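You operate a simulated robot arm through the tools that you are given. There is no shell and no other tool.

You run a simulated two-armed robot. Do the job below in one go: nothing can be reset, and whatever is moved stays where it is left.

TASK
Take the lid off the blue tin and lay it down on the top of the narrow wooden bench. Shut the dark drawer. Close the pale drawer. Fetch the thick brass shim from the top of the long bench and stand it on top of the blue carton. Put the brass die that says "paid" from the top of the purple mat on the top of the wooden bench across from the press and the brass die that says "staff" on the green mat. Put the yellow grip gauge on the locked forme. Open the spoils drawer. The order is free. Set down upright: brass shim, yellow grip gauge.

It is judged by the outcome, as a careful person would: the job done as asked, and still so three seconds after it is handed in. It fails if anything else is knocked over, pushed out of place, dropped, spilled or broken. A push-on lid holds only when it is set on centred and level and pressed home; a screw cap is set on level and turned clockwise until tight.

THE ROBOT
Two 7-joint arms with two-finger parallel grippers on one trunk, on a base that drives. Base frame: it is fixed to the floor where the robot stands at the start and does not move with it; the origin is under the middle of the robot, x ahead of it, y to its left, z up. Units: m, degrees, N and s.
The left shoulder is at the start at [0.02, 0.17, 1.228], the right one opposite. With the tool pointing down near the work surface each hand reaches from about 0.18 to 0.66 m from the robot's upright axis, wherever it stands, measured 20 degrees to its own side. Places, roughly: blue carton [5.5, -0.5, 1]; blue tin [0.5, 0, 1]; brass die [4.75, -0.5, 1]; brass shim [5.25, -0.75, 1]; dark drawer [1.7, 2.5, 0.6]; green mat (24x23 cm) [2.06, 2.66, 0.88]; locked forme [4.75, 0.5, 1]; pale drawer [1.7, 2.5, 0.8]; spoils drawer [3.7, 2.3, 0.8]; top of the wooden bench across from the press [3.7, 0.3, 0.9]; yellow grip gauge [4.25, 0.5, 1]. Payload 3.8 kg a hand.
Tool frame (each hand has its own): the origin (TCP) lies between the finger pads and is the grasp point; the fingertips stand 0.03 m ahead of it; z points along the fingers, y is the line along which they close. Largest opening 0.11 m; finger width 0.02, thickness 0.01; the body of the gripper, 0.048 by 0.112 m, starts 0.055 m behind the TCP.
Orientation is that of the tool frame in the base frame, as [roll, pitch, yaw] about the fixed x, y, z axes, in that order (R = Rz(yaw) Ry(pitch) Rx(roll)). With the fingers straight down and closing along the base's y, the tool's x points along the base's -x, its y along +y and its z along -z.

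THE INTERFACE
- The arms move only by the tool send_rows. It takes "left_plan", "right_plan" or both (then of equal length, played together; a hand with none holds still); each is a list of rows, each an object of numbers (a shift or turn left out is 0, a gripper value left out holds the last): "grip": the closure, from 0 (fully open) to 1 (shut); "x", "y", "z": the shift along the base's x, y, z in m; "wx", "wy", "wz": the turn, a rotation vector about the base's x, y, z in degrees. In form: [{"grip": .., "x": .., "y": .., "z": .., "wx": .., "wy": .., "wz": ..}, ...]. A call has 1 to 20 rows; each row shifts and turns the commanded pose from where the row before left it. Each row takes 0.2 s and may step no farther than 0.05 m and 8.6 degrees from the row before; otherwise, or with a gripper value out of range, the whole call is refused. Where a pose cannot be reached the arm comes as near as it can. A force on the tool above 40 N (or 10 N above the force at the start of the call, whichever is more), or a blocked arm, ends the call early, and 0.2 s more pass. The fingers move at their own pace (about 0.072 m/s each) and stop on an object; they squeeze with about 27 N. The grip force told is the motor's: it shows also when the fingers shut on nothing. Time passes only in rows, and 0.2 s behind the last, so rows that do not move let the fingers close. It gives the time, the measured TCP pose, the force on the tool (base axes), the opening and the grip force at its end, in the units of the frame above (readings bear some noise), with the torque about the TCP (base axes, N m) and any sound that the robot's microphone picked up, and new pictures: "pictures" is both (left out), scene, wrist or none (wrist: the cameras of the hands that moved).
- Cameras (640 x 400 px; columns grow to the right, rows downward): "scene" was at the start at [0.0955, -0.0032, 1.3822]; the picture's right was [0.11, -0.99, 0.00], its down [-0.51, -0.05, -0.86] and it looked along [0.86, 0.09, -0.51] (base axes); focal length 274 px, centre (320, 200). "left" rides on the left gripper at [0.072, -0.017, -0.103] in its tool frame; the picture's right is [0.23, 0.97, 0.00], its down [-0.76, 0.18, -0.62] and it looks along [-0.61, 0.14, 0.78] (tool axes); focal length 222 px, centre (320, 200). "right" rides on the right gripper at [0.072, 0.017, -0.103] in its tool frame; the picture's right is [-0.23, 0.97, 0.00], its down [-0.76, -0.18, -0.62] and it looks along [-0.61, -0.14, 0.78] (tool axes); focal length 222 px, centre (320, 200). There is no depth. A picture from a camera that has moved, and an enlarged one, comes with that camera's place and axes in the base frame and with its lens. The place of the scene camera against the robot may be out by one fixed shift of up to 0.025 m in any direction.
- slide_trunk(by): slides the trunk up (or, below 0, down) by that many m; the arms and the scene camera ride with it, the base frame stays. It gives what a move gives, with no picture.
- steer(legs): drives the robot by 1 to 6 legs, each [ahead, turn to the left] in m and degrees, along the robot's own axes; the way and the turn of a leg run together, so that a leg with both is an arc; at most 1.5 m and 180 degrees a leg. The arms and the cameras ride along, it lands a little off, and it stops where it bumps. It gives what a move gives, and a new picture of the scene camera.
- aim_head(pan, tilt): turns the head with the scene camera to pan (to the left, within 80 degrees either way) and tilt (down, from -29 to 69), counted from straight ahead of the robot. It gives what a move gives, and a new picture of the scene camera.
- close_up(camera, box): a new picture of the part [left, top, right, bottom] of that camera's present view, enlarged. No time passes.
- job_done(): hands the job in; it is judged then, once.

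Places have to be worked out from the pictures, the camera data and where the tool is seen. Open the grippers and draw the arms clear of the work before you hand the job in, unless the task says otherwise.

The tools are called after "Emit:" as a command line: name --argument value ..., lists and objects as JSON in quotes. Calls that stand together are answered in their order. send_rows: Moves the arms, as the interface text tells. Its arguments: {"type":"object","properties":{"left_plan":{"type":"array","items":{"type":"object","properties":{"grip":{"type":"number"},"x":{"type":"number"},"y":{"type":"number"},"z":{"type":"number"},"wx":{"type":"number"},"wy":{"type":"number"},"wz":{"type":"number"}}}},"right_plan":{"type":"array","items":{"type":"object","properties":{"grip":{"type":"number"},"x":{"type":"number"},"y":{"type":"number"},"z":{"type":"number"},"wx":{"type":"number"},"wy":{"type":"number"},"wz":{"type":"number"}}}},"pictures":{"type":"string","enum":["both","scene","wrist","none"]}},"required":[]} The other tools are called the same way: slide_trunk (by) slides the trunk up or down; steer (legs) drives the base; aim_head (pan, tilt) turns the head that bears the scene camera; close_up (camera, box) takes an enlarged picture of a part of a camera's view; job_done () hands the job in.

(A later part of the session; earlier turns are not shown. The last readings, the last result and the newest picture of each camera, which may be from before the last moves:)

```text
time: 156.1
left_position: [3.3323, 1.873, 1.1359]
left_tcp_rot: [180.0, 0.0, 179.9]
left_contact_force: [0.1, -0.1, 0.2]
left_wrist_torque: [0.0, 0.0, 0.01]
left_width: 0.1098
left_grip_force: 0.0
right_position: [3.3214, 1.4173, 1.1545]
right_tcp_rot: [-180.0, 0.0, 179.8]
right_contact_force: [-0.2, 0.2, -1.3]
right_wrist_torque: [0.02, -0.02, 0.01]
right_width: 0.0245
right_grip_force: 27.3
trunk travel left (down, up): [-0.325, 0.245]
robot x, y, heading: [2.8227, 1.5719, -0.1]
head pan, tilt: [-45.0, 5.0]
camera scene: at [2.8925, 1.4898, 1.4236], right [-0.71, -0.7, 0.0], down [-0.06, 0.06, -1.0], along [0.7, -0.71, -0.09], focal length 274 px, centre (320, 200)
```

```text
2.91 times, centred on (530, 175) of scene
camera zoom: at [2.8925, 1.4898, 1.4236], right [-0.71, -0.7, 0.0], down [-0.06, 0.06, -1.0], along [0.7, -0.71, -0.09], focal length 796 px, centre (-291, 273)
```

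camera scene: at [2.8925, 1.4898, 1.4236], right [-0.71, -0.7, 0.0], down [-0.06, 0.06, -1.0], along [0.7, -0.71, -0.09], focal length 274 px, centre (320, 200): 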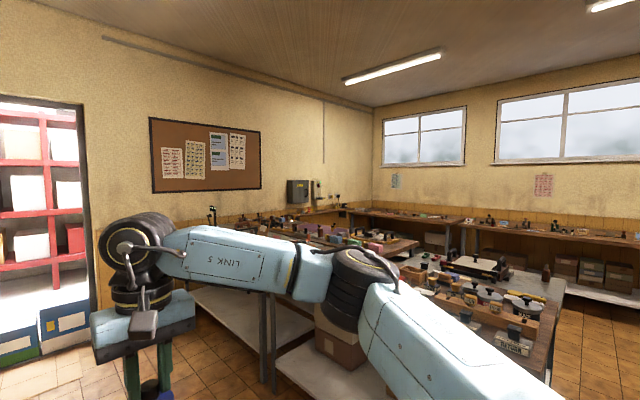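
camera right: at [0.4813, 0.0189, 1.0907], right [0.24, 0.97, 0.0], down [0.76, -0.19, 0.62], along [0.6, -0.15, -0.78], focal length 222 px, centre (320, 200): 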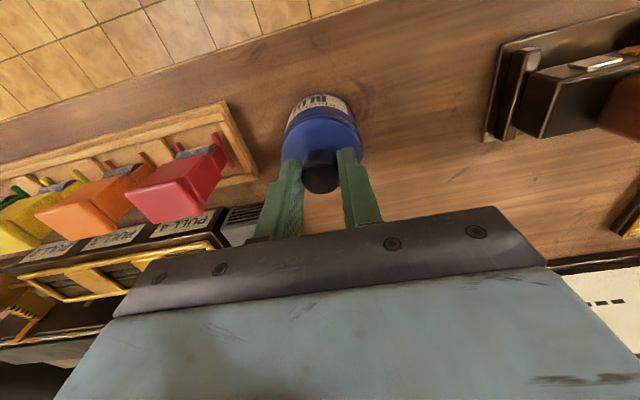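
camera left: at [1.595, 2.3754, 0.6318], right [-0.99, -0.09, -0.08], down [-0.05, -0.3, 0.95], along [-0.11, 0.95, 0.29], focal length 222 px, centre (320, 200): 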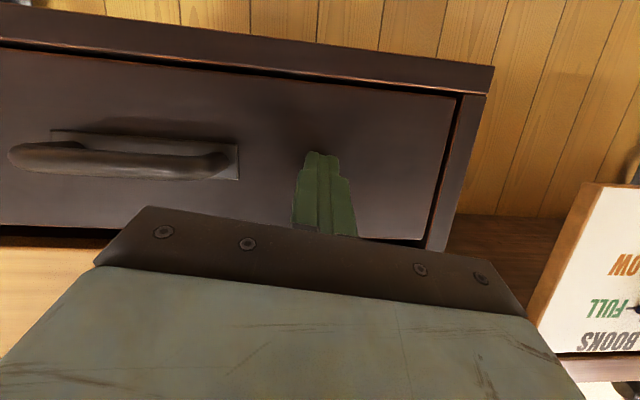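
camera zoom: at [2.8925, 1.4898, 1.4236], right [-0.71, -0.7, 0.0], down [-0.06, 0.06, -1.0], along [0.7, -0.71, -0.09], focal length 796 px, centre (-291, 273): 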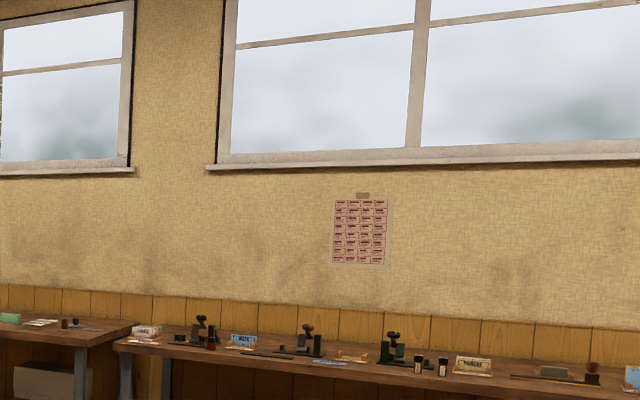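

The press cabinet under "COUNT 000" has a small drawer with a bar handle around (3.65, 2.2, 0.8). I move to face it from a safe distance.

Emit:
steer --legs '[[0, -15], [0.65, 0], [0, 105]]'

Emit:
aim_head --pan 0 --tilt 25

```text
time: 165.0
left_position: [3.1281, 1.9021, 1.1362]
left_tcp_rot: [-179.9, 0.0, -88.9]
left_contact_force: [0.2, -0.8, 0.6]
left_wrist_torque: [0.02, -0.01, -0.03]
left_width: 0.1104
left_grip_force: 0.0
right_position: [3.5836, 1.9012, 1.1538]
right_tcp_rot: [-179.9, 0.0, -88.9]
right_contact_force: [-1.1, -0.2, -0.1]
right_wrist_torque: [0.0, 0.01, 0.03]
right_width: 0.0242
right_grip_force: 26.9
trunk travel left (down, up): [-0.325, 0.245]
robot x, y, heading: [3.446, 1.3985, 91.1]
head pan, tilt: [-45.0, 5.0]
camera scene: at [3.494, 1.4729, 1.4236], right [0.72, -0.69, 0.0], down [-0.06, -0.06, -1.0], along [0.69, 0.72, -0.09], focal length 274 px, centre (320, 200)
```

scene: 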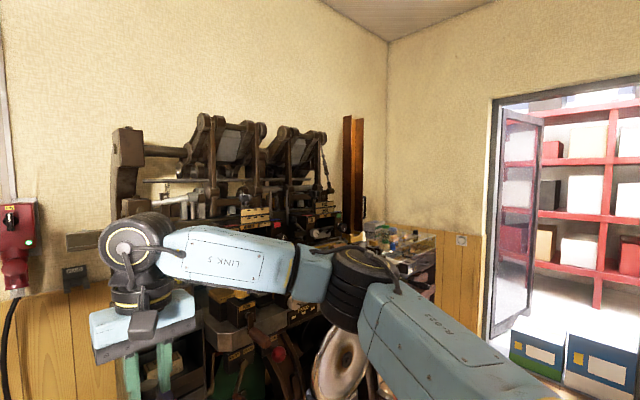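

```text
time: 166.2
left_position: [3.1289, 1.9009, 1.1381]
left_tcp_rot: [180.0, 0.1, -88.9]
left_contact_force: [0.0, -0.3, -1.2]
left_wrist_torque: [-0.03, 0.03, -0.01]
left_width: 0.1098
left_grip_force: 0.1
right_position: [3.5849, 1.9017, 1.1537]
right_tcp_rot: [180.0, 0.0, -88.8]
right_contact_force: [-0.1, 0.2, -0.1]
right_wrist_torque: [0.02, -0.05, -0.03]
right_width: 0.0245
right_grip_force: 27.3
trunk travel left (down, up): [-0.325, 0.245]
robot x, y, heading: [3.4468, 1.3991, 90.9]
head pan, tilt: [0.0, 25.0]
camera scene: at [3.4287, 1.4988, 1.3912], right [1.0, 0.02, 0.0], down [0.01, -0.42, -0.91], along [-0.02, 0.91, -0.42], focal length 274 px, centre (320, 200)
```

scene: 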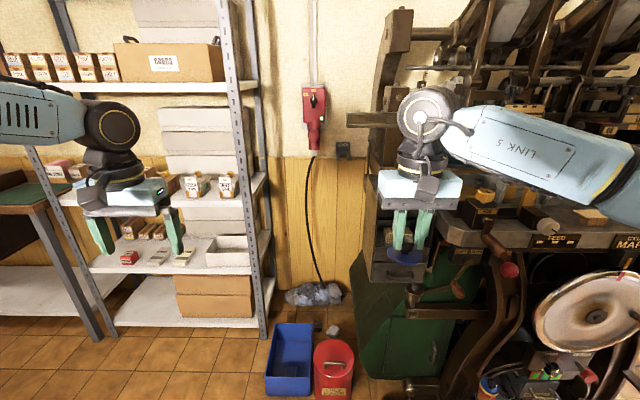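

Emit:
close_up --camera "scene" --box '[340, 200, 540, 330]'

Emit:
close_up --camera "right" --box '[0, 0, 640, 400]'

```text
3.08 times, centred on (440, 265) of scene
camera zoom: at [3.4287, 1.4988, 1.3912], right [1.0, 0.02, 0.0], down [0.01, -0.42, -0.91], along [-0.02, 0.91, -0.42], focal length 842 px, centre (-49, 0)
```

zoom: 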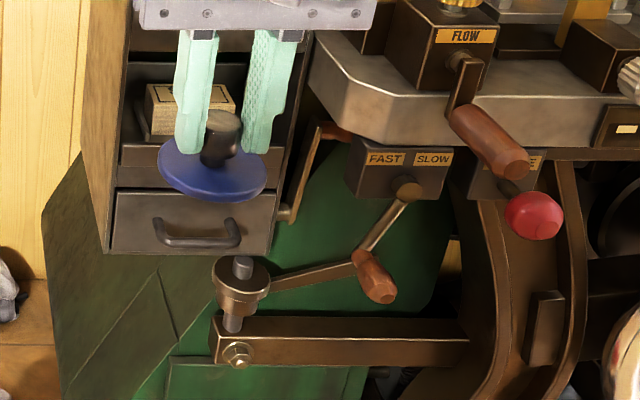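

```text
1.00 times, centred on (320, 200) of right (not enlarged: the box is as wide or as high as the picture)
camera zoom: at [3.5677, 1.8277, 1.2573], right [-0.98, 0.21, 0.0], down [0.16, 0.77, 0.62], along [0.13, 0.61, -0.78], focal length 222 px, centre (320, 200)
```

zoom: 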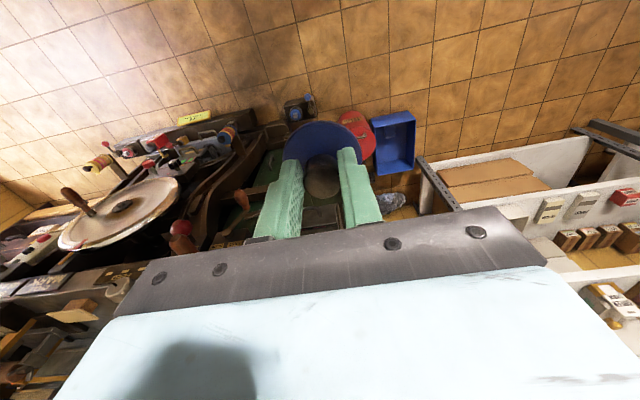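

The spoils drawer's handle bar is near (3.69, 2.25, 0.77). The right hand still holds the lid, so I first scout for the narrow bench deeper in the room, driving down the aisle.

Emit:
steer --legs '[[0, -97], [1.3, 0]]'

Emit:
aim_head --pan -60 --tilt 20

Emit:
aim_head --pan -20 --tilt 20

```text
time: 176.8
left_position: [5.2813, 1.5111, 1.1371]
left_tcp_rot: [-180.0, 0.0, 173.8]
left_contact_force: [0.1, 0.2, -0.5]
left_wrist_torque: [0.01, 0.02, 0.0]
left_width: 0.1102
left_grip_force: 0.1
right_position: [5.2201, 1.0596, 1.1527]
right_tcp_rot: [-180.0, 0.0, 173.7]
right_contact_force: [0.1, -0.3, -0.4]
right_wrist_torque: [0.01, 0.02, 0.01]
right_width: 0.0242
right_grip_force: 26.9
trunk travel left (down, up): [-0.325, 0.245]
robot x, y, heading: [4.7427, 1.2608, -6.2]
head pan, tilt: [0.0, 25.0]
camera scene: at [4.8388, 1.2365, 1.3911], right [-0.11, -0.99, 0.0], down [-0.42, 0.05, -0.91], along [0.9, -0.1, -0.42], focal length 274 px, centre (320, 200)
```

scene: 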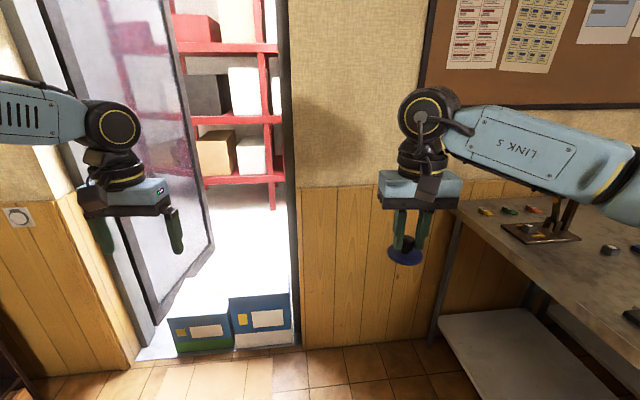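

```text
time: 178.1
left_position: [5.281, 1.5111, 1.1361]
left_tcp_rot: [-180.0, 0.1, 173.8]
left_contact_force: [-0.1, 0.2, -0.2]
left_wrist_torque: [-0.01, 0.0, 0.02]
left_width: 0.11
left_grip_force: 0.0
right_position: [5.222, 1.0609, 1.1532]
right_tcp_rot: [-180.0, 0.0, 173.7]
right_contact_force: [0.0, 0.0, 0.5]
right_wrist_torque: [0.0, 0.01, -0.01]
right_width: 0.0244
right_grip_force: 26.6
trunk travel left (down, up): [-0.325, 0.245]
robot x, y, heading: [4.7435, 1.26, -6.8]
head pan, tilt: [-60.0, 20.0]
camera scene: at [4.7845, 1.1614, 1.3992], right [-0.92, -0.4, 0.0], down [-0.14, 0.31, -0.94], along [0.38, -0.86, -0.34], focal length 274 px, centre (320, 200)
```

scene: 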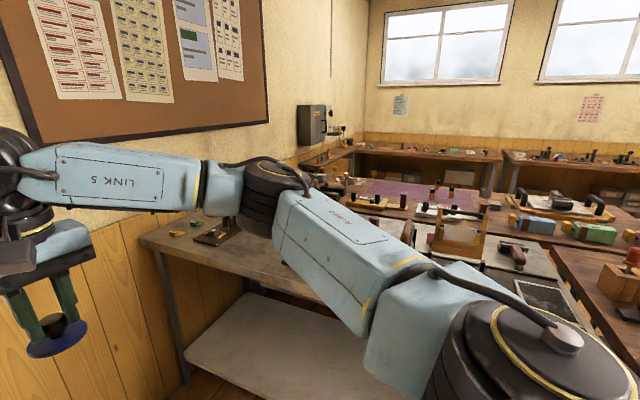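

```text
time: 179.2
left_position: [5.2819, 1.5108, 1.1368]
left_tcp_rot: [-180.0, 0.0, 173.8]
left_contact_force: [0.7, 0.4, 0.1]
left_wrist_torque: [0.01, 0.01, 0.01]
left_width: 0.1097
left_grip_force: 0.1
right_position: [5.2209, 1.0593, 1.1545]
right_tcp_rot: [180.0, 0.0, 173.7]
right_contact_force: [-0.3, 0.9, 0.7]
right_wrist_torque: [0.0, -0.01, 0.01]
right_width: 0.0242
right_grip_force: 26.5
trunk travel left (down, up): [-0.325, 0.245]
robot x, y, heading: [4.7427, 1.2586, -6.5]
head pan, tilt: [-20.0, 20.0]
camera scene: at [4.8305, 1.2053, 1.3992], right [-0.44, -0.9, 0.0], down [-0.31, 0.15, -0.94], along [0.84, -0.42, -0.34], focal length 274 px, centre (320, 200)
```

scene: 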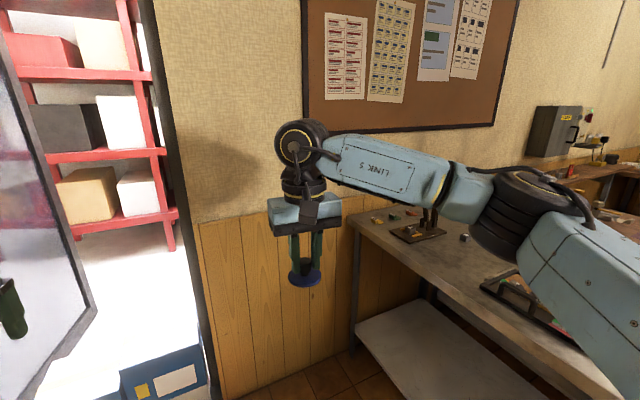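

I zoom on the far corner with the mains box and the purple mat.

Emit:
aim_head --pan -55 --tilt 12

Emit:
close_up --camera "scene" --box '[290, 110, 450, 210]'

Emit:
close_up --camera "scene" --box '[440, 120, 640, 250]'

Emit:
close_up --camera "scene" --box '[300, 150, 500, 250]'

```text
time: 180.2
left_position: [5.2819, 1.5115, 1.137]
left_tcp_rot: [-180.0, -0.1, 173.8]
left_contact_force: [0.0, 0.3, -1.0]
left_wrist_torque: [0.0, 0.03, 0.0]
left_width: 0.1101
left_grip_force: 0.0
right_position: [5.2216, 1.0594, 1.1546]
right_tcp_rot: [180.0, -0.1, 173.6]
right_contact_force: [0.3, 0.3, -0.6]
right_wrist_torque: [-0.02, 0.02, 0.0]
right_width: 0.0243
right_grip_force: 27.0
trunk travel left (down, up): [-0.325, 0.245]
robot x, y, heading: [4.742, 1.2606, -6.4]
head pan, tilt: [-55.0, 12.0]
camera scene: at [4.7919, 1.1649, 1.4122], right [-0.88, -0.48, 0.0], down [-0.1, 0.18, -0.98], along [0.47, -0.86, -0.21], focal length 274 px, centre (320, 200)
```

scene: 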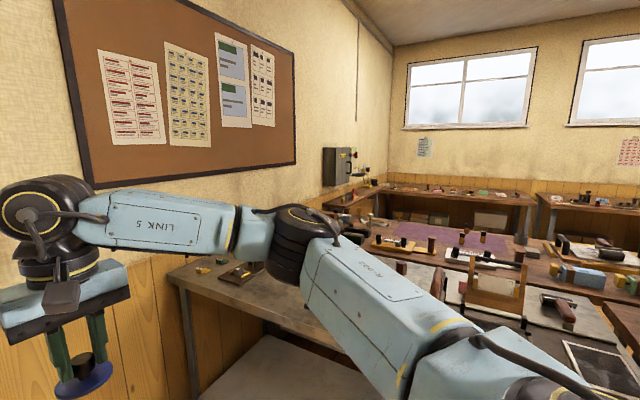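

```text
4.00 times, centred on (370, 160) of scene
camera zoom: at [4.7919, 1.1649, 1.4122], right [-0.88, -0.48, 0.0], down [-0.1, 0.18, -0.98], along [0.47, -0.86, -0.21], focal length 1095 px, centre (120, 360)
```

zoom: 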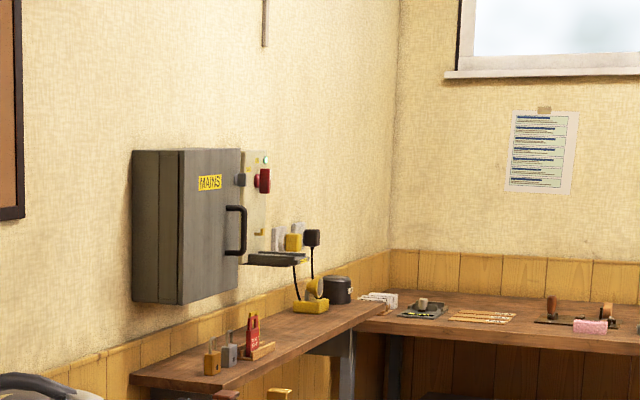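

```text
3.08 times, centred on (540, 185) of scene
camera zoom: at [4.7919, 1.1649, 1.4122], right [-0.88, -0.48, 0.0], down [-0.1, 0.18, -0.98], along [0.47, -0.86, -0.21], focal length 842 px, centre (-357, 246)
```

zoom: 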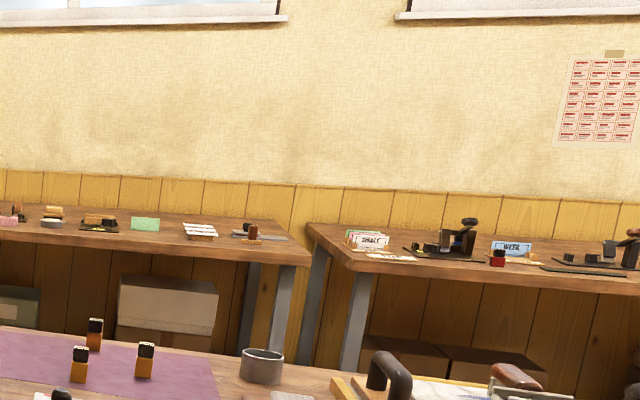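

```text
3.20 times, centred on (400, 200) of scene
camera zoom: at [4.7919, 1.1649, 1.4122], right [-0.88, -0.48, 0.0], down [-0.1, 0.18, -0.98], along [0.47, -0.86, -0.21], focal length 876 px, centre (64, 200)
```

zoom: 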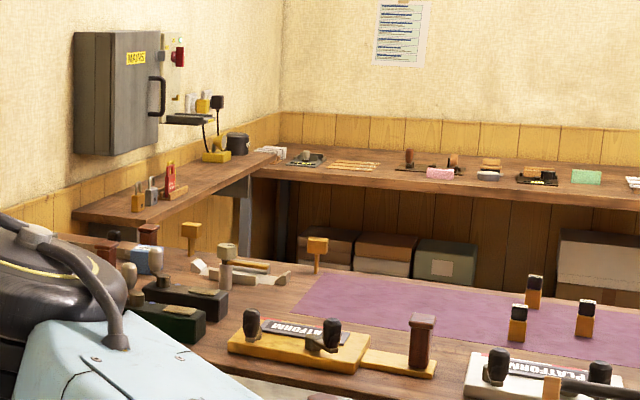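

Found it: along the back wall under the MAINS box is a distinctly narrow wooden bench (padlocks, tag, plug on it), around x 5.6–5.9, y −0.8…−1.6. I reverse out of the aisle to go round by the right-hand aisle.

Emit:
steer --legs '[[0, 6.5], [-1.4, 0], [-1.1, 0]]'

Emit:
aim_head --pan -60 --tilt 22

```text
time: 193.1
left_position: [2.7194, 1.554, 1.1376]
left_tcp_rot: [-179.9, 0.0, -179.4]
left_contact_force: [0.1, 0.0, 0.6]
left_wrist_torque: [-0.02, -0.02, 0.01]
left_width: 0.1099
left_grip_force: 0.1
right_position: [2.7138, 1.0985, 1.1555]
right_tcp_rot: [-180.0, -0.1, -179.6]
right_contact_force: [-0.1, -0.4, 0.2]
right_wrist_torque: [-0.02, 0.04, 0.01]
right_width: 0.0243
right_grip_force: 26.6
trunk travel left (down, up): [-0.325, 0.245]
robot x, y, heading: [2.2151, 1.2393, 0.6]
head pan, tilt: [-55.0, 12.0]
camera scene: at [2.2722, 1.1545, 1.4123], right [-0.81, -0.58, 0.0], down [-0.12, 0.17, -0.98], along [0.57, -0.8, -0.21], focal length 274 px, centre (320, 200)
```

scene: 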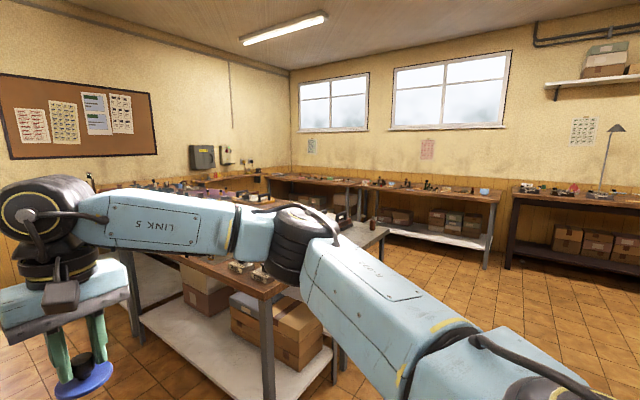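

```text
time: 193.8
left_position: [2.7189, 1.555, 1.1367]
left_tcp_rot: [179.9, 0.0, -179.3]
left_contact_force: [0.7, -0.3, -0.7]
left_wrist_torque: [-0.03, -0.02, 0.02]
left_width: 0.1101
left_grip_force: 0.1
right_position: [2.7145, 1.0992, 1.1545]
right_tcp_rot: [180.0, 0.1, -179.5]
right_contact_force: [0.1, -0.6, -0.2]
right_wrist_torque: [0.03, -0.02, 0.01]
right_width: 0.0243
right_grip_force: 26.8
trunk travel left (down, up): [-0.325, 0.245]
robot x, y, heading: [2.2117, 1.2427, 0.6]
head pan, tilt: [-60.0, 22.0]
camera scene: at [2.2655, 1.1505, 1.396], right [-0.86, -0.51, 0.0], down [-0.19, 0.32, -0.93], along [0.47, -0.8, -0.37], focal length 274 px, centre (320, 200)
```

scene: 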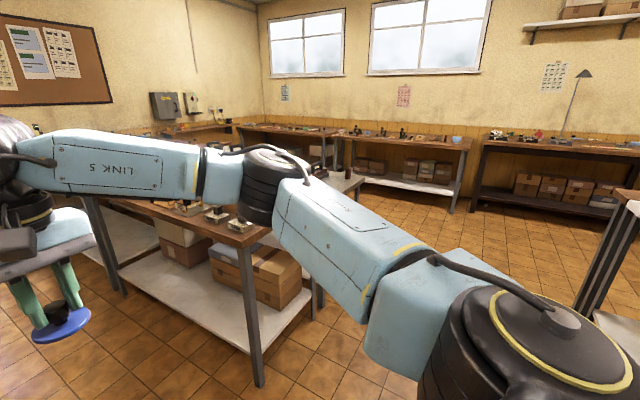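

The passage is clear. I turn right and drive to the right-hand aisle.

Emit:
steer --legs '[[0, -90.6], [1.45, 0], [1.4, 0], [0, 90]]'

Emit:
aim_head --pan 20 --tilt 18

```text
time: 215.2
left_position: [2.7121, -1.3062, 1.137]
left_tcp_rot: [-180.0, 0.1, 178.8]
left_contact_force: [0.7, 0.6, 0.1]
left_wrist_torque: [-0.02, -0.02, 0.03]
left_width: 0.1099
left_grip_force: 0.1
right_position: [2.692, -1.7615, 1.1545]
right_tcp_rot: [-179.9, -0.1, 178.8]
right_contact_force: [0.3, 0.6, -0.2]
right_wrist_torque: [0.02, 0.01, 0.02]
right_width: 0.0244
right_grip_force: 27.3
trunk travel left (down, up): [-0.325, 0.245]
robot x, y, heading: [2.1956, -1.6006, -1.4]
head pan, tilt: [-60.0, 22.0]
camera scene: at [2.2463, -1.6974, 1.396], right [-0.88, -0.48, 0.0], down [-0.18, 0.33, -0.93], along [0.45, -0.81, -0.37], focal length 274 px, centre (320, 200)
```

scene: 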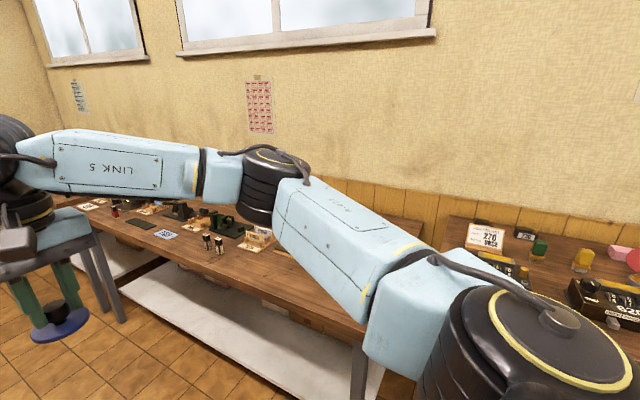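

```text
time: 216.7
left_position: [2.7112, -1.3069, 1.1373]
left_tcp_rot: [180.0, -0.1, 178.9]
left_contact_force: [0.4, -0.4, 0.1]
left_wrist_torque: [-0.02, 0.0, 0.01]
left_width: 0.1099
left_grip_force: 0.1
right_position: [2.6911, -1.7625, 1.1537]
right_tcp_rot: [-180.0, 0.0, 178.8]
right_contact_force: [-0.1, -1.1, 0.1]
right_wrist_torque: [-0.03, -0.01, -0.02]
right_width: 0.0244
right_grip_force: 26.5
trunk travel left (down, up): [-0.325, 0.245]
robot x, y, heading: [2.1966, -1.606, -1.2]
head pan, tilt: [20.0, 18.0]
camera scene: at [2.2901, -1.5863, 1.4025], right [0.32, -0.95, 0.0], down [-0.29, -0.1, -0.95], along [0.9, 0.31, -0.31], focal length 274 px, centre (320, 200)
```

scene: 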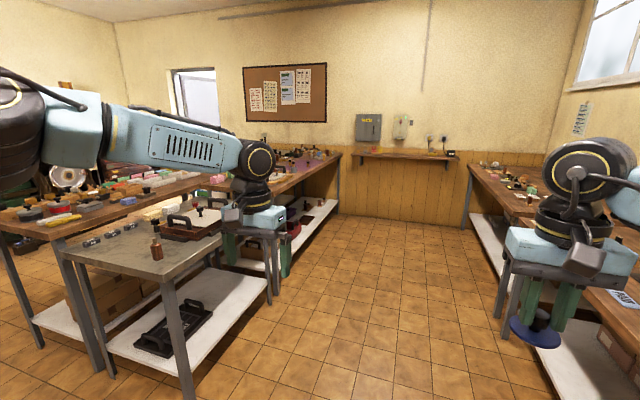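

Clear view: I zoom on the narrow one under the mains box and the benches beside.

Emit:
close_up --camera "scene" --box '[320, 100, 500, 220]'

Emit:
close_up --camera "scene" --box '[230, 120, 350, 200]'

```text
3.33 times, centred on (410, 160) of scene
camera zoom: at [2.2901, -1.5863, 1.4025], right [0.32, -0.95, 0.0], down [-0.29, -0.1, -0.95], along [0.9, 0.31, -0.31], focal length 912 px, centre (20, 333)
```

zoom: 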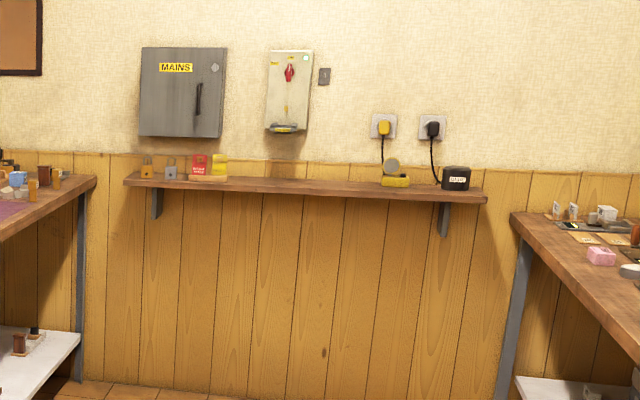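

```text
5.00 times, centred on (290, 160) of scene
camera zoom: at [2.2901, -1.5863, 1.4025], right [0.32, -0.95, 0.0], down [-0.29, -0.1, -0.95], along [0.9, 0.31, -0.31], focal length 1369 px, centre (470, 400)
```

zoom: 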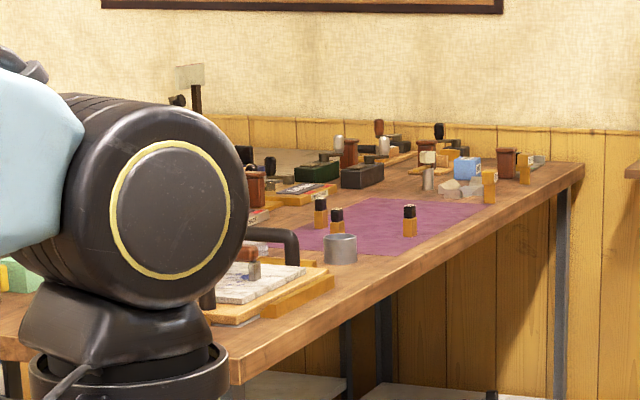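

That plank under MAINS is bracket-mounted, more a wall shelf, so I check the other benches' widths before deciding. I look at the right-wall benches from here.

Emit:
aim_head --pan -25 --tilt 20

Emit:
aim_head --pan -80 --tilt 35

Emit:
aim_head --pan 75 --tilt 25

```text
time: 217.8
left_position: [2.7123, -1.3075, 1.1369]
left_tcp_rot: [180.0, 0.1, 178.8]
left_contact_force: [-0.2, 0.5, 0.6]
left_wrist_torque: [-0.01, 0.02, 0.02]
left_width: 0.11
left_grip_force: 0.0
right_position: [2.6931, -1.7629, 1.1541]
right_tcp_rot: [180.0, 0.0, 178.8]
right_contact_force: [0.6, 0.1, -0.6]
right_wrist_torque: [-0.02, -0.01, 0.03]
right_width: 0.0242
right_grip_force: 26.7
trunk travel left (down, up): [-0.325, 0.245]
robot x, y, heading: [2.1945, -1.6029, -1.0]
head pan, tilt: [-25.0, 20.0]
camera scene: at [2.2853, -1.6573, 1.3992], right [-0.44, -0.9, 0.0], down [-0.31, 0.15, -0.94], along [0.84, -0.41, -0.34], focal length 274 px, centre (320, 200)
```

scene: 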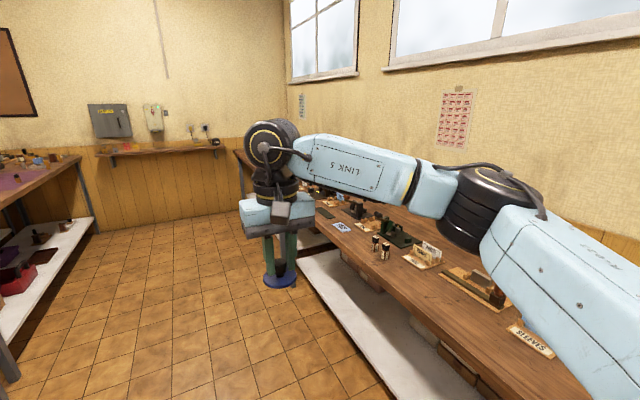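

```text
time: 219.1
left_position: [2.7121, -1.3076, 1.136]
left_tcp_rot: [-180.0, 0.0, 178.8]
left_contact_force: [-0.8, 0.1, -0.2]
left_wrist_torque: [0.02, 0.02, -0.02]
left_width: 0.11
left_grip_force: 0.0
right_position: [2.6916, -1.7618, 1.1542]
right_tcp_rot: [-180.0, 0.0, 178.7]
right_contact_force: [-0.5, 0.4, -1.1]
right_wrist_torque: [0.0, 0.02, -0.01]
right_width: 0.0242
right_grip_force: 27.1
trunk travel left (down, up): [-0.325, 0.245]
robot x, y, heading: [2.1973, -1.6045, -1.1]
head pan, tilt: [-80.0, 35.0]
camera scene: at [2.2152, -1.7033, 1.3754], right [-0.99, -0.15, 0.0], down [-0.09, 0.57, -0.82], along [0.13, -0.81, -0.57], focal length 274 px, centre (320, 200)
```

scene: 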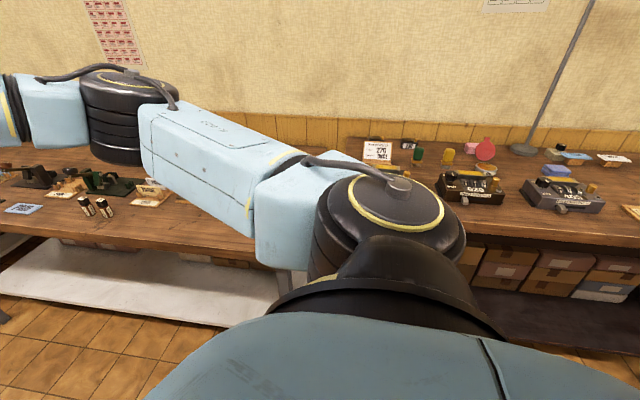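

```text
time: 221.5
left_position: [2.7116, -1.306, 1.136]
left_tcp_rot: [-180.0, 0.0, 179.0]
left_contact_force: [-0.3, -1.1, 0.2]
left_wrist_torque: [-0.02, -0.01, 0.0]
left_width: 0.1101
left_grip_force: 0.0
right_position: [2.6915, -1.7633, 1.1551]
right_tcp_rot: [-180.0, -0.1, 178.8]
right_contact_force: [0.1, 0.4, -0.9]
right_wrist_torque: [0.0, 0.01, 0.0]
right_width: 0.0239
right_grip_force: 27.3
trunk travel left (down, up): [-0.325, 0.245]
robot x, y, heading: [2.196, -1.6047, -1.3]
head pan, tilt: [75.0, 25.0]
camera scene: at [2.2275, -1.5278, 1.3911], right [0.96, -0.28, 0.0], down [-0.12, -0.41, -0.91], along [0.25, 0.87, -0.42], focal length 274 px, centre (320, 200)
```

scene: 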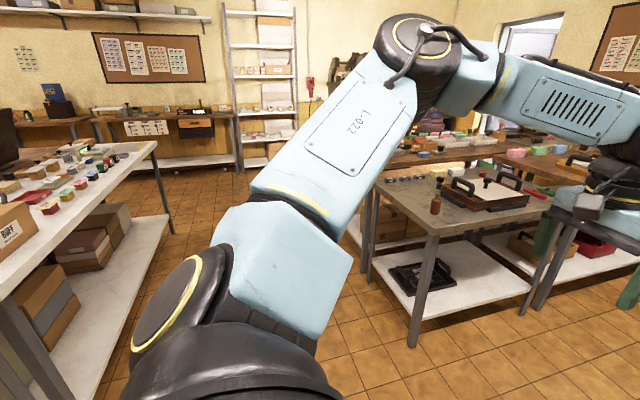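

I drive up the right-hand aisle toward the long bench and the narrow plank for a closer look.

Emit:
steer --legs '[[0, 1.5], [1.3, 0], [0.9, 0]]'

Emit:
aim_head --pan 10 --tilt 20

Emit:
aim_head --pan 60 --tilt 25

Emit:
aim_head --pan -60 --tilt 25

```text
time: 232.7
left_position: [4.8916, -1.3007, 1.1364]
left_tcp_rot: [180.0, 0.0, 180.0]
left_contact_force: [-0.5, 0.0, 0.0]
left_wrist_torque: [0.0, 0.02, 0.01]
left_width: 0.1101
left_grip_force: 0.1
right_position: [4.8809, -1.7561, 1.1545]
right_tcp_rot: [179.9, 0.0, 179.8]
right_contact_force: [-0.8, -1.0, -0.4]
right_wrist_torque: [0.02, -0.02, -0.02]
right_width: 0.0243
right_grip_force: 26.9
trunk travel left (down, up): [-0.325, 0.245]
robot x, y, heading: [4.3791, -1.6075, -0.1]
head pan, tilt: [75.0, 25.0]
camera scene: at [4.4113, -1.5308, 1.3911], right [0.97, -0.26, 0.0], down [-0.11, -0.41, -0.91], along [0.24, 0.88, -0.42], focal length 274 px, centre (320, 200)
```

scene: 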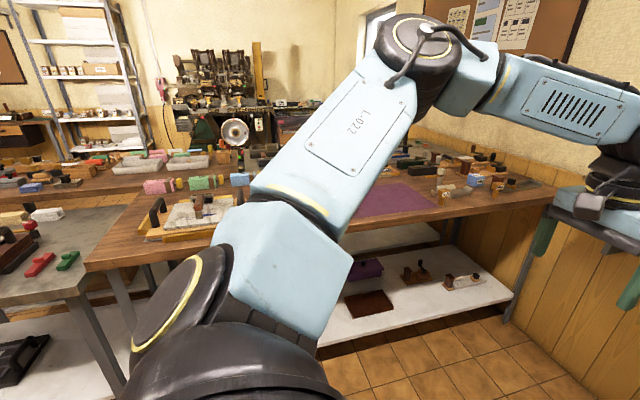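

```text
time: 234.0
left_position: [4.8914, -1.3001, 1.1368]
left_tcp_rot: [180.0, 0.0, 180.0]
left_contact_force: [0.6, -0.7, -0.1]
left_wrist_torque: [0.01, -0.01, -0.02]
left_width: 0.11
left_grip_force: 0.1
right_position: [4.8813, -1.7555, 1.1538]
right_tcp_rot: [-180.0, 0.0, 179.9]
right_contact_force: [-1.0, 0.2, -0.3]
right_wrist_torque: [0.0, -0.03, -0.02]
right_width: 0.0244
right_grip_force: 27.1
trunk travel left (down, up): [-0.325, 0.245]
robot x, y, heading: [4.3813, -1.6075, -0.2]
head pan, tilt: [10.0, 20.0]
camera scene: at [4.4787, -1.6037, 1.3992], right [0.17, -0.98, 0.0], down [-0.34, -0.06, -0.94], along [0.93, 0.16, -0.34], focal length 274 px, centre (320, 200)
```

scene: 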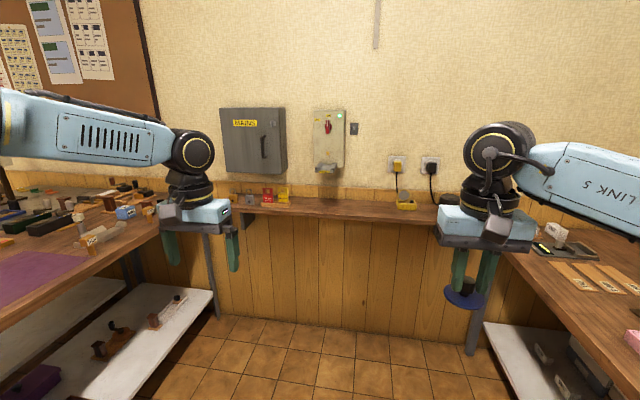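

```text
time: 235.2
left_position: [4.8906, -1.3016, 1.1374]
left_tcp_rot: [-179.9, -0.1, 180.0]
left_contact_force: [0.7, 0.5, 0.1]
left_wrist_torque: [0.03, 0.01, 0.04]
left_width: 0.1099
left_grip_force: 0.1
right_position: [4.8807, -1.7562, 1.1537]
right_tcp_rot: [180.0, 0.0, 179.9]
right_contact_force: [0.3, 0.4, -0.6]
right_wrist_torque: [0.0, -0.04, 0.01]
right_width: 0.0241
right_grip_force: 26.8
trunk travel left (down, up): [-0.325, 0.245]
robot x, y, heading: [4.3815, -1.6078, -0.2]
head pan, tilt: [60.0, 25.0]
camera scene: at [4.4332, -1.5401, 1.3912], right [0.87, -0.5, 0.0], down [-0.21, -0.37, -0.91], along [0.45, 0.78, -0.42], focal length 274 px, centre (320, 200)
```

scene: 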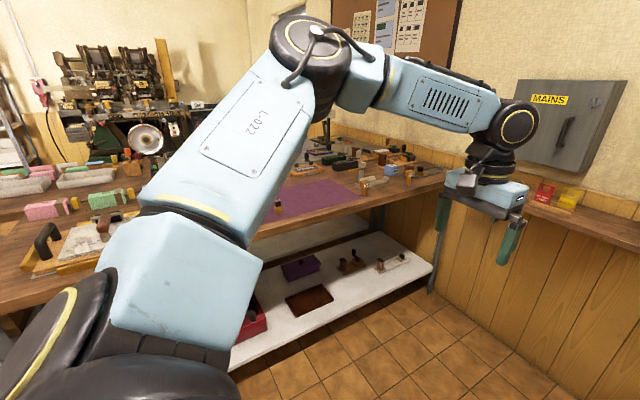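

```text
time: 237.2
left_position: [4.8913, -1.301, 1.1366]
left_tcp_rot: [180.0, 0.0, -179.9]
left_contact_force: [-0.8, 0.6, 0.4]
left_wrist_torque: [0.01, -0.02, 0.02]
left_width: 0.1099
left_grip_force: 0.0
right_position: [4.8798, -1.7553, 1.154]
right_tcp_rot: [180.0, 0.0, 179.9]
right_contact_force: [0.4, 0.8, 0.1]
right_wrist_torque: [-0.01, -0.01, 0.02]
right_width: 0.0242
right_grip_force: 27.0
trunk travel left (down, up): [-0.325, 0.245]
robot x, y, heading: [4.3819, -1.6078, -0.2]
head pan, tilt: [-60.0, 25.0]
camera scene: at [4.433, -1.6996, 1.3911], right [-0.87, -0.5, 0.0], down [-0.21, 0.37, -0.91], along [0.45, -0.79, -0.42], focal length 274 px, centre (320, 200)
```

scene: 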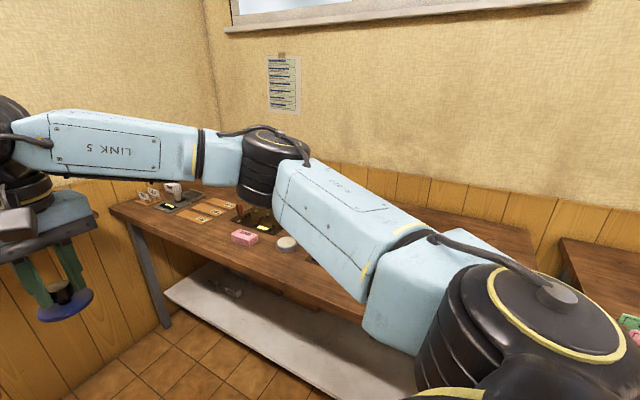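

The plank is only a bracketed wall shelf, not a bench. The tin's own (ink) bench – a 0.55 m deep wooden bench standing against the white-topped one – is the natural "narrow wooden bench", so I'll carry the lid back there later. Being here, I first do the long-bench work with the left hand: drive on and face the bench.

Emit:
steer --legs '[[0.6, 0], [0, 90]]'

Emit:
aim_head --pan 0 --tilt 30

```text
time: 244.4
left_position: [4.6735, -1.0973, 1.1366]
left_tcp_rot: [-180.0, 0.1, -89.9]
left_contact_force: [0.5, 0.4, 0.3]
left_wrist_torque: [0.0, 0.01, 0.01]
left_width: 0.1097
left_grip_force: 0.1
right_position: [5.1301, -1.1092, 1.1542]
right_tcp_rot: [179.9, 0.0, -90.2]
right_contact_force: [0.1, -1.1, 0.0]
right_wrist_torque: [0.04, 0.0, -0.02]
right_width: 0.0243
right_grip_force: 27.0
trunk travel left (down, up): [-0.325, 0.245]
robot x, y, heading: [4.9798, -1.6069, 89.8]
head pan, tilt: [-60.0, 25.0]
camera scene: at [5.0455, -1.5534, 1.3912], right [0.5, -0.87, 0.0], down [-0.37, -0.21, -0.91], along [0.79, 0.45, -0.42], focal length 274 px, centre (320, 200)
```

scene: 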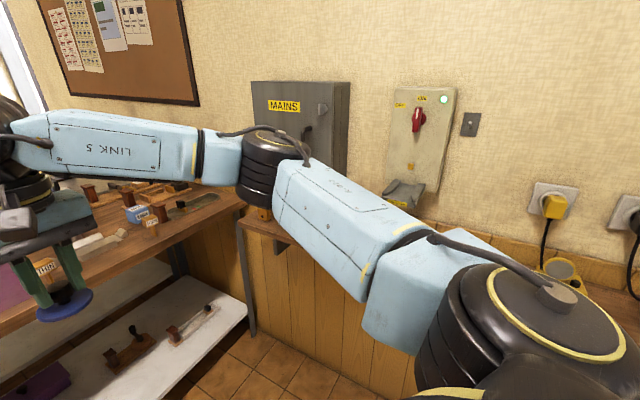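

```text
time: 245.7
left_position: [4.6741, -1.0982, 1.1362]
left_tcp_rot: [179.9, 0.1, -90.0]
left_contact_force: [-0.2, -0.4, -0.5]
left_wrist_torque: [0.01, -0.01, 0.01]
left_width: 0.1099
left_grip_force: 0.1
right_position: [5.1299, -1.1088, 1.1544]
right_tcp_rot: [179.9, 0.1, -90.1]
right_contact_force: [0.4, -0.2, -0.2]
right_wrist_torque: [-0.02, -0.01, 0.02]
right_width: 0.0244
right_grip_force: 26.9
trunk travel left (down, up): [-0.325, 0.245]
robot x, y, heading: [4.9826, -1.6084, 89.9]
head pan, tilt: [0.0, 30.0]
camera scene: at [4.966, -1.5088, 1.3832], right [1.0, 0.0, 0.0], down [0.0, -0.5, -0.87], along [0.0, 0.87, -0.5], focal length 274 px, centre (320, 200)
```

scene: 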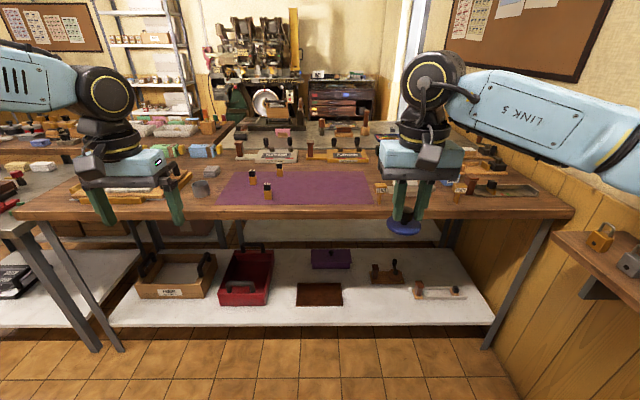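

Emit:
close_up --camera "scene" --box '[180, 130, 380, 220]'

Emit:
close_up --camera "scene" --box '[370, 120, 580, 240]'

Emit:
close_up --camera "scene" --box '[230, 160, 310, 210]'

```text
3.20 times, centred on (280, 175) of scene
camera zoom: at [4.966, -1.5088, 1.3832], right [1.0, 0.0, 0.0], down [0.0, -0.5, -0.87], along [0.0, 0.87, -0.5], focal length 876 px, centre (448, 280)
```

zoom: 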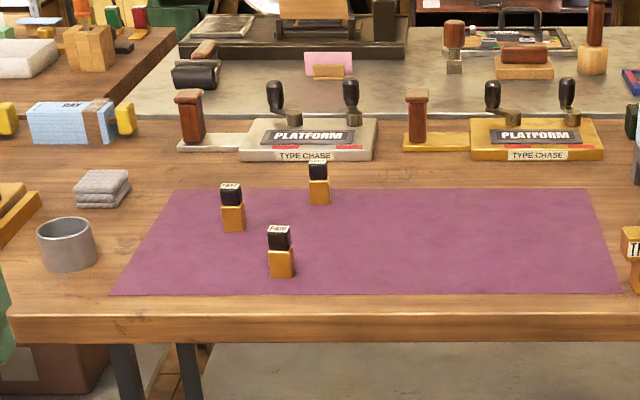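

```text
3.05 times, centred on (475, 180) of scene
camera zoom: at [4.966, -1.5088, 1.3832], right [1.0, 0.0, 0.0], down [0.0, -0.5, -0.87], along [0.0, 0.87, -0.5], focal length 834 px, centre (-152, 261)
```

zoom: 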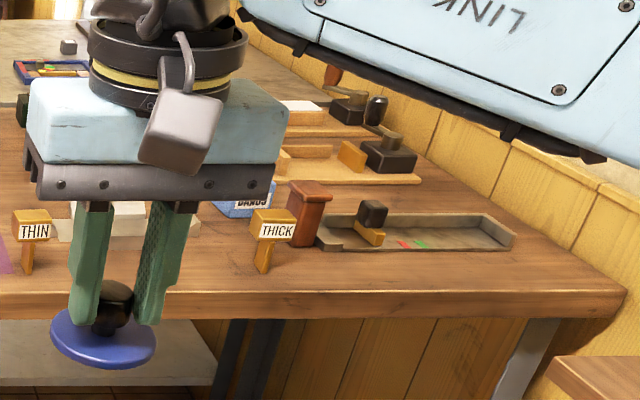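

```text
8.00 times, centred on (270, 185) of scene
camera zoom: at [4.966, -1.5088, 1.3832], right [1.0, 0.0, 0.0], down [0.0, -0.5, -0.87], along [0.0, 0.87, -0.5], focal length 2190 px, centre (720, 320)
```

zoom: 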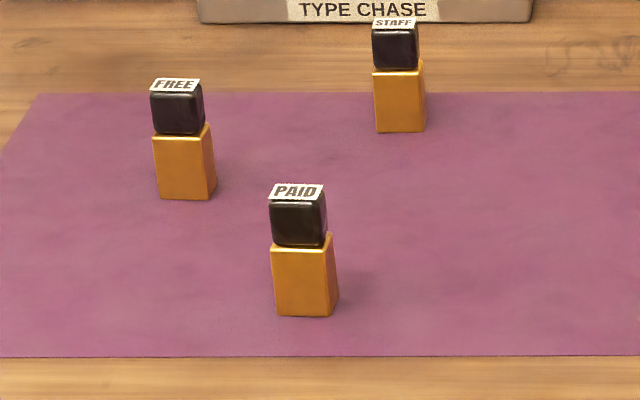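

The long bench is clear: dies FREE (4.70,-0.53), PAID (4.78,-0.65), STAFF (4.80,-0.45) on the purple mat; THIN shim (5.18,-0.67), THICK shim (5.45,-0.67), blue "BANDS" carton behind it. I move nearer.

Emit:
steer --legs '[[0.4, 0]]'

Emit:
aim_head --pan 0 --tilt 45

Emit:
aim_head --pan -35 --tilt 35

```text
time: 248.2
left_position: [4.6772, -0.7004, 1.137]
left_tcp_rot: [179.8, -0.1, -90.0]
left_contact_force: [-0.6, 0.4, 0.2]
left_wrist_torque: [0.0, 0.0, -0.04]
left_width: 0.1102
left_grip_force: 0.1
right_position: [5.1332, -0.7111, 1.1535]
right_tcp_rot: [-180.0, 0.0, -90.3]
right_contact_force: [-0.9, 0.0, -0.9]
right_wrist_torque: [-0.04, 0.03, -0.01]
right_width: 0.0242
right_grip_force: 26.8
trunk travel left (down, up): [-0.325, 0.245]
robot x, y, heading: [4.9788, -1.2109, 89.8]
head pan, tilt: [0.0, 30.0]
camera scene: at [4.9674, -1.1121, 1.3831], right [1.0, 0.0, 0.0], down [0.0, -0.5, -0.87], along [0.0, 0.87, -0.5], focal length 274 px, centre (320, 200)
```

scene: 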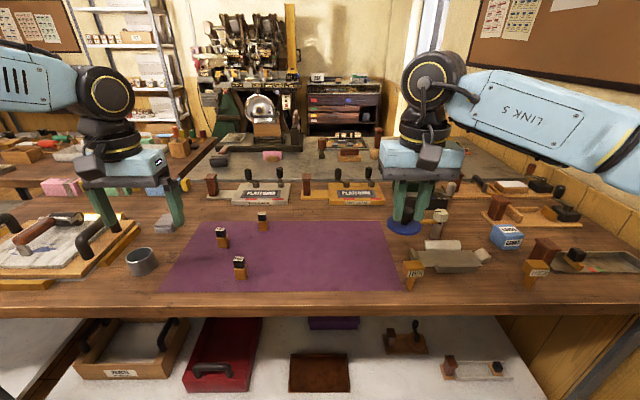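

```text
time: 249.0
left_position: [4.6771, -0.7003, 1.1362]
left_tcp_rot: [179.9, -0.1, -90.1]
left_contact_force: [0.6, -0.5, 1.2]
left_wrist_torque: [-0.01, 0.0, 0.02]
left_width: 0.1098
left_grip_force: 0.2
right_position: [5.1329, -0.7135, 1.1539]
right_tcp_rot: [180.0, 0.0, -90.2]
right_contact_force: [1.4, 0.1, 0.2]
right_wrist_torque: [0.0, 0.03, 0.02]
right_width: 0.0242
right_grip_force: 27.1
trunk travel left (down, up): [-0.325, 0.245]
robot x, y, heading: [4.9803, -1.2123, 89.8]
head pan, tilt: [0.0, 45.0]
camera scene: at [4.9673, -1.122, 1.3606], right [1.0, 0.0, 0.0], down [0.0, -0.71, -0.71], along [0.0, 0.71, -0.71], focal length 274 px, centre (320, 200)
```

scene: 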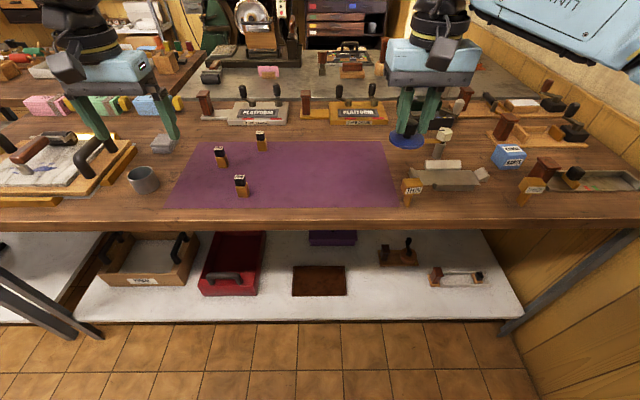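

```text
time: 250.0
left_position: [4.6765, -0.7008, 1.1351]
left_tcp_rot: [179.9, 0.0, -90.1]
left_contact_force: [-0.2, 0.3, 0.8]
left_wrist_torque: [0.02, -0.04, 0.01]
left_width: 0.11
left_grip_force: 0.0
right_position: [5.1325, -0.7135, 1.1538]
right_tcp_rot: [-180.0, 0.1, -90.2]
right_contact_force: [-0.7, -0.2, -0.4]
right_wrist_torque: [0.02, 0.01, -0.01]
right_width: 0.0242
right_grip_force: 26.9
trunk travel left (down, up): [-0.325, 0.245]
robot x, y, heading: [4.9847, -1.2153, 89.8]
head pan, tilt: [-35.0, 35.0]
camera scene: at [5.0177, -1.1312, 1.3754], right [0.82, -0.58, 0.0], down [-0.33, -0.47, -0.82], along [0.47, 0.67, -0.57], focal length 274 px, centre (320, 200)
```

scene: 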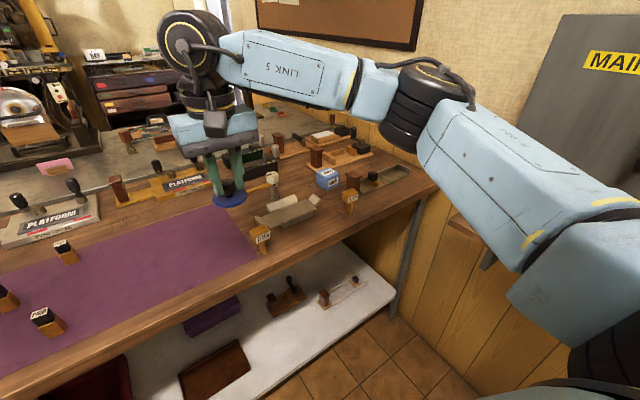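

Emit:
close_up --camera "scene" --box '[240, 130, 440, 260]'

Emit:
close_up --camera "scene" --box '[300, 150, 400, 215]'

```text
3.08 times, centred on (340, 195) of scene
camera zoom: at [5.0177, -1.1312, 1.3754], right [0.82, -0.58, 0.0], down [-0.33, -0.47, -0.82], along [0.47, 0.67, -0.57], focal length 842 px, centre (258, 215)
```

zoom: 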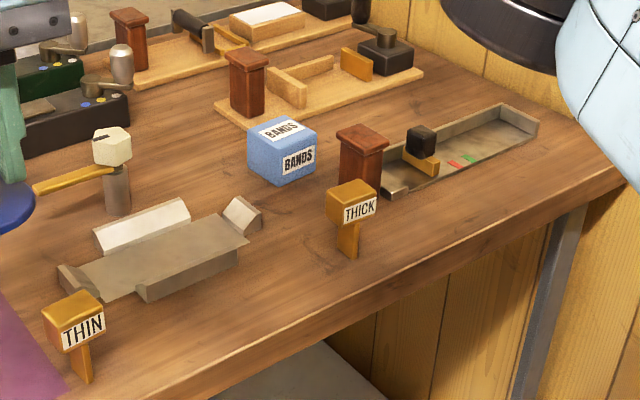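

```text
6.15 times, centred on (350, 182) of scene
camera zoom: at [5.0177, -1.1312, 1.3754], right [0.82, -0.58, 0.0], down [-0.33, -0.47, -0.82], along [0.47, 0.67, -0.57], focal length 1685 px, centre (135, 308)
```

zoom: 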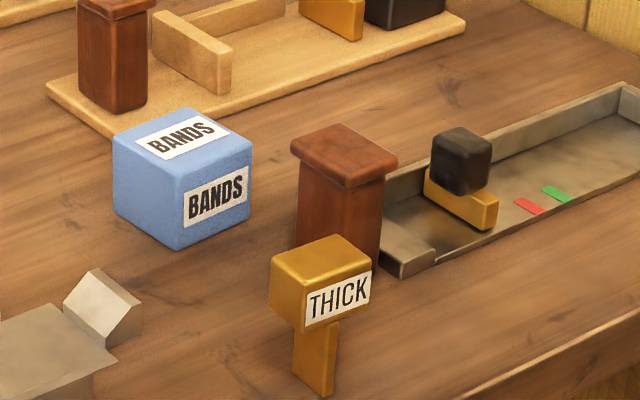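

I need to know how close my base may come to the bench; I look down at my own front.

Emit:
aim_head --pan 0 --tilt 69

```text
time: 251.0
left_position: [4.6752, -0.6996, 1.1363]
left_tcp_rot: [179.9, 0.1, -90.1]
left_contact_force: [0.7, 0.0, 0.8]
left_wrist_torque: [0.03, 0.01, -0.01]
left_width: 0.1101
left_grip_force: 0.1
right_position: [5.1331, -0.7131, 1.1543]
right_tcp_rot: [179.9, 0.0, -90.1]
right_contact_force: [-0.1, 0.1, -0.9]
right_wrist_torque: [-0.01, 0.02, -0.01]
right_width: 0.0243
right_grip_force: 26.9
trunk travel left (down, up): [-0.325, 0.245]
robot x, y, heading: [4.983, -1.2111, 89.5]
head pan, tilt: [0.0, 68.8]
camera scene: at [4.9673, -1.1472, 1.3317], right [1.0, 0.0, 0.0], down [0.0, -0.93, -0.36], along [0.0, 0.36, -0.93], focal length 274 px, centre (320, 200)
```

scene: 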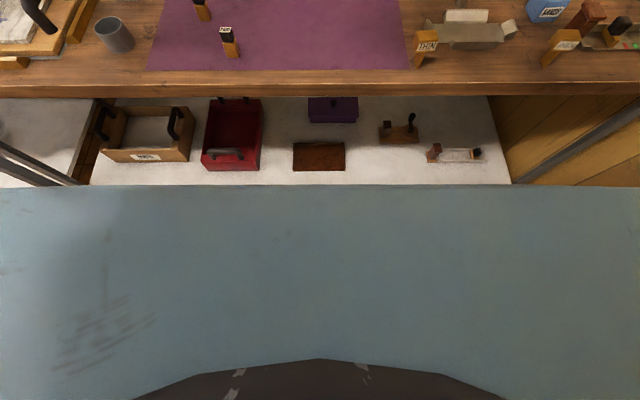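

The base can come within about 0.4 m of the bench as at the start. I'll set the lid down temporarily on the free right part of the mat to free the right hand for the shim.

Emit:
send_rows --right_plan '[{"x": -0.035, "y": 0.04}, {"x": -0.035, "y": 0.04}, {"z": -0.04}, {"z": -0.04}, {"z": -0.04}, {"z": -0.04}]' --pictures "wrist"

Emit:
aim_head --pan 0 --tilt 45

```text
refused: row 1 steps farther than a row can; nothing moved
```

```text
time: 251.9
left_position: [4.6772, -0.7006, 1.1367]
left_tcp_rot: [179.9, 0.0, -90.1]
left_contact_force: [0.3, 0.4, -0.4]
left_wrist_torque: [-0.03, 0.01, 0.0]
left_width: 0.1101
left_grip_force: 0.2
right_position: [5.1322, -0.7129, 1.1549]
right_tcp_rot: [179.9, 0.0, -90.2]
right_contact_force: [-0.5, -0.6, -0.1]
right_wrist_torque: [0.01, 0.0, 0.01]
right_width: 0.0243
right_grip_force: 26.6
trunk travel left (down, up): [-0.325, 0.245]
robot x, y, heading: [4.9839, -1.2113, 90.0]
head pan, tilt: [0.0, 45.0]
camera scene: at [4.9673, -1.1219, 1.3605], right [1.0, 0.0, 0.0], down [0.0, -0.71, -0.71], along [0.0, 0.71, -0.71], focal length 274 px, centre (320, 200)
```

scene: 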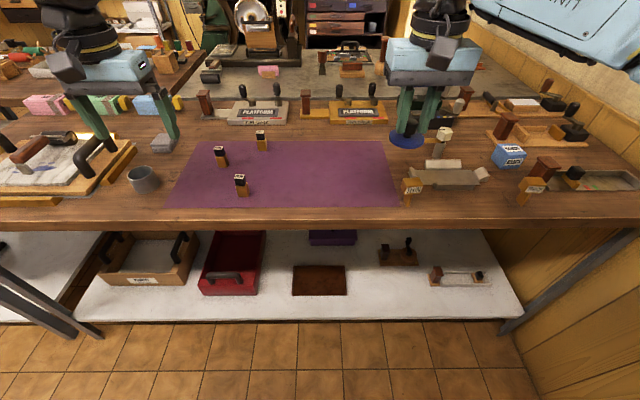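

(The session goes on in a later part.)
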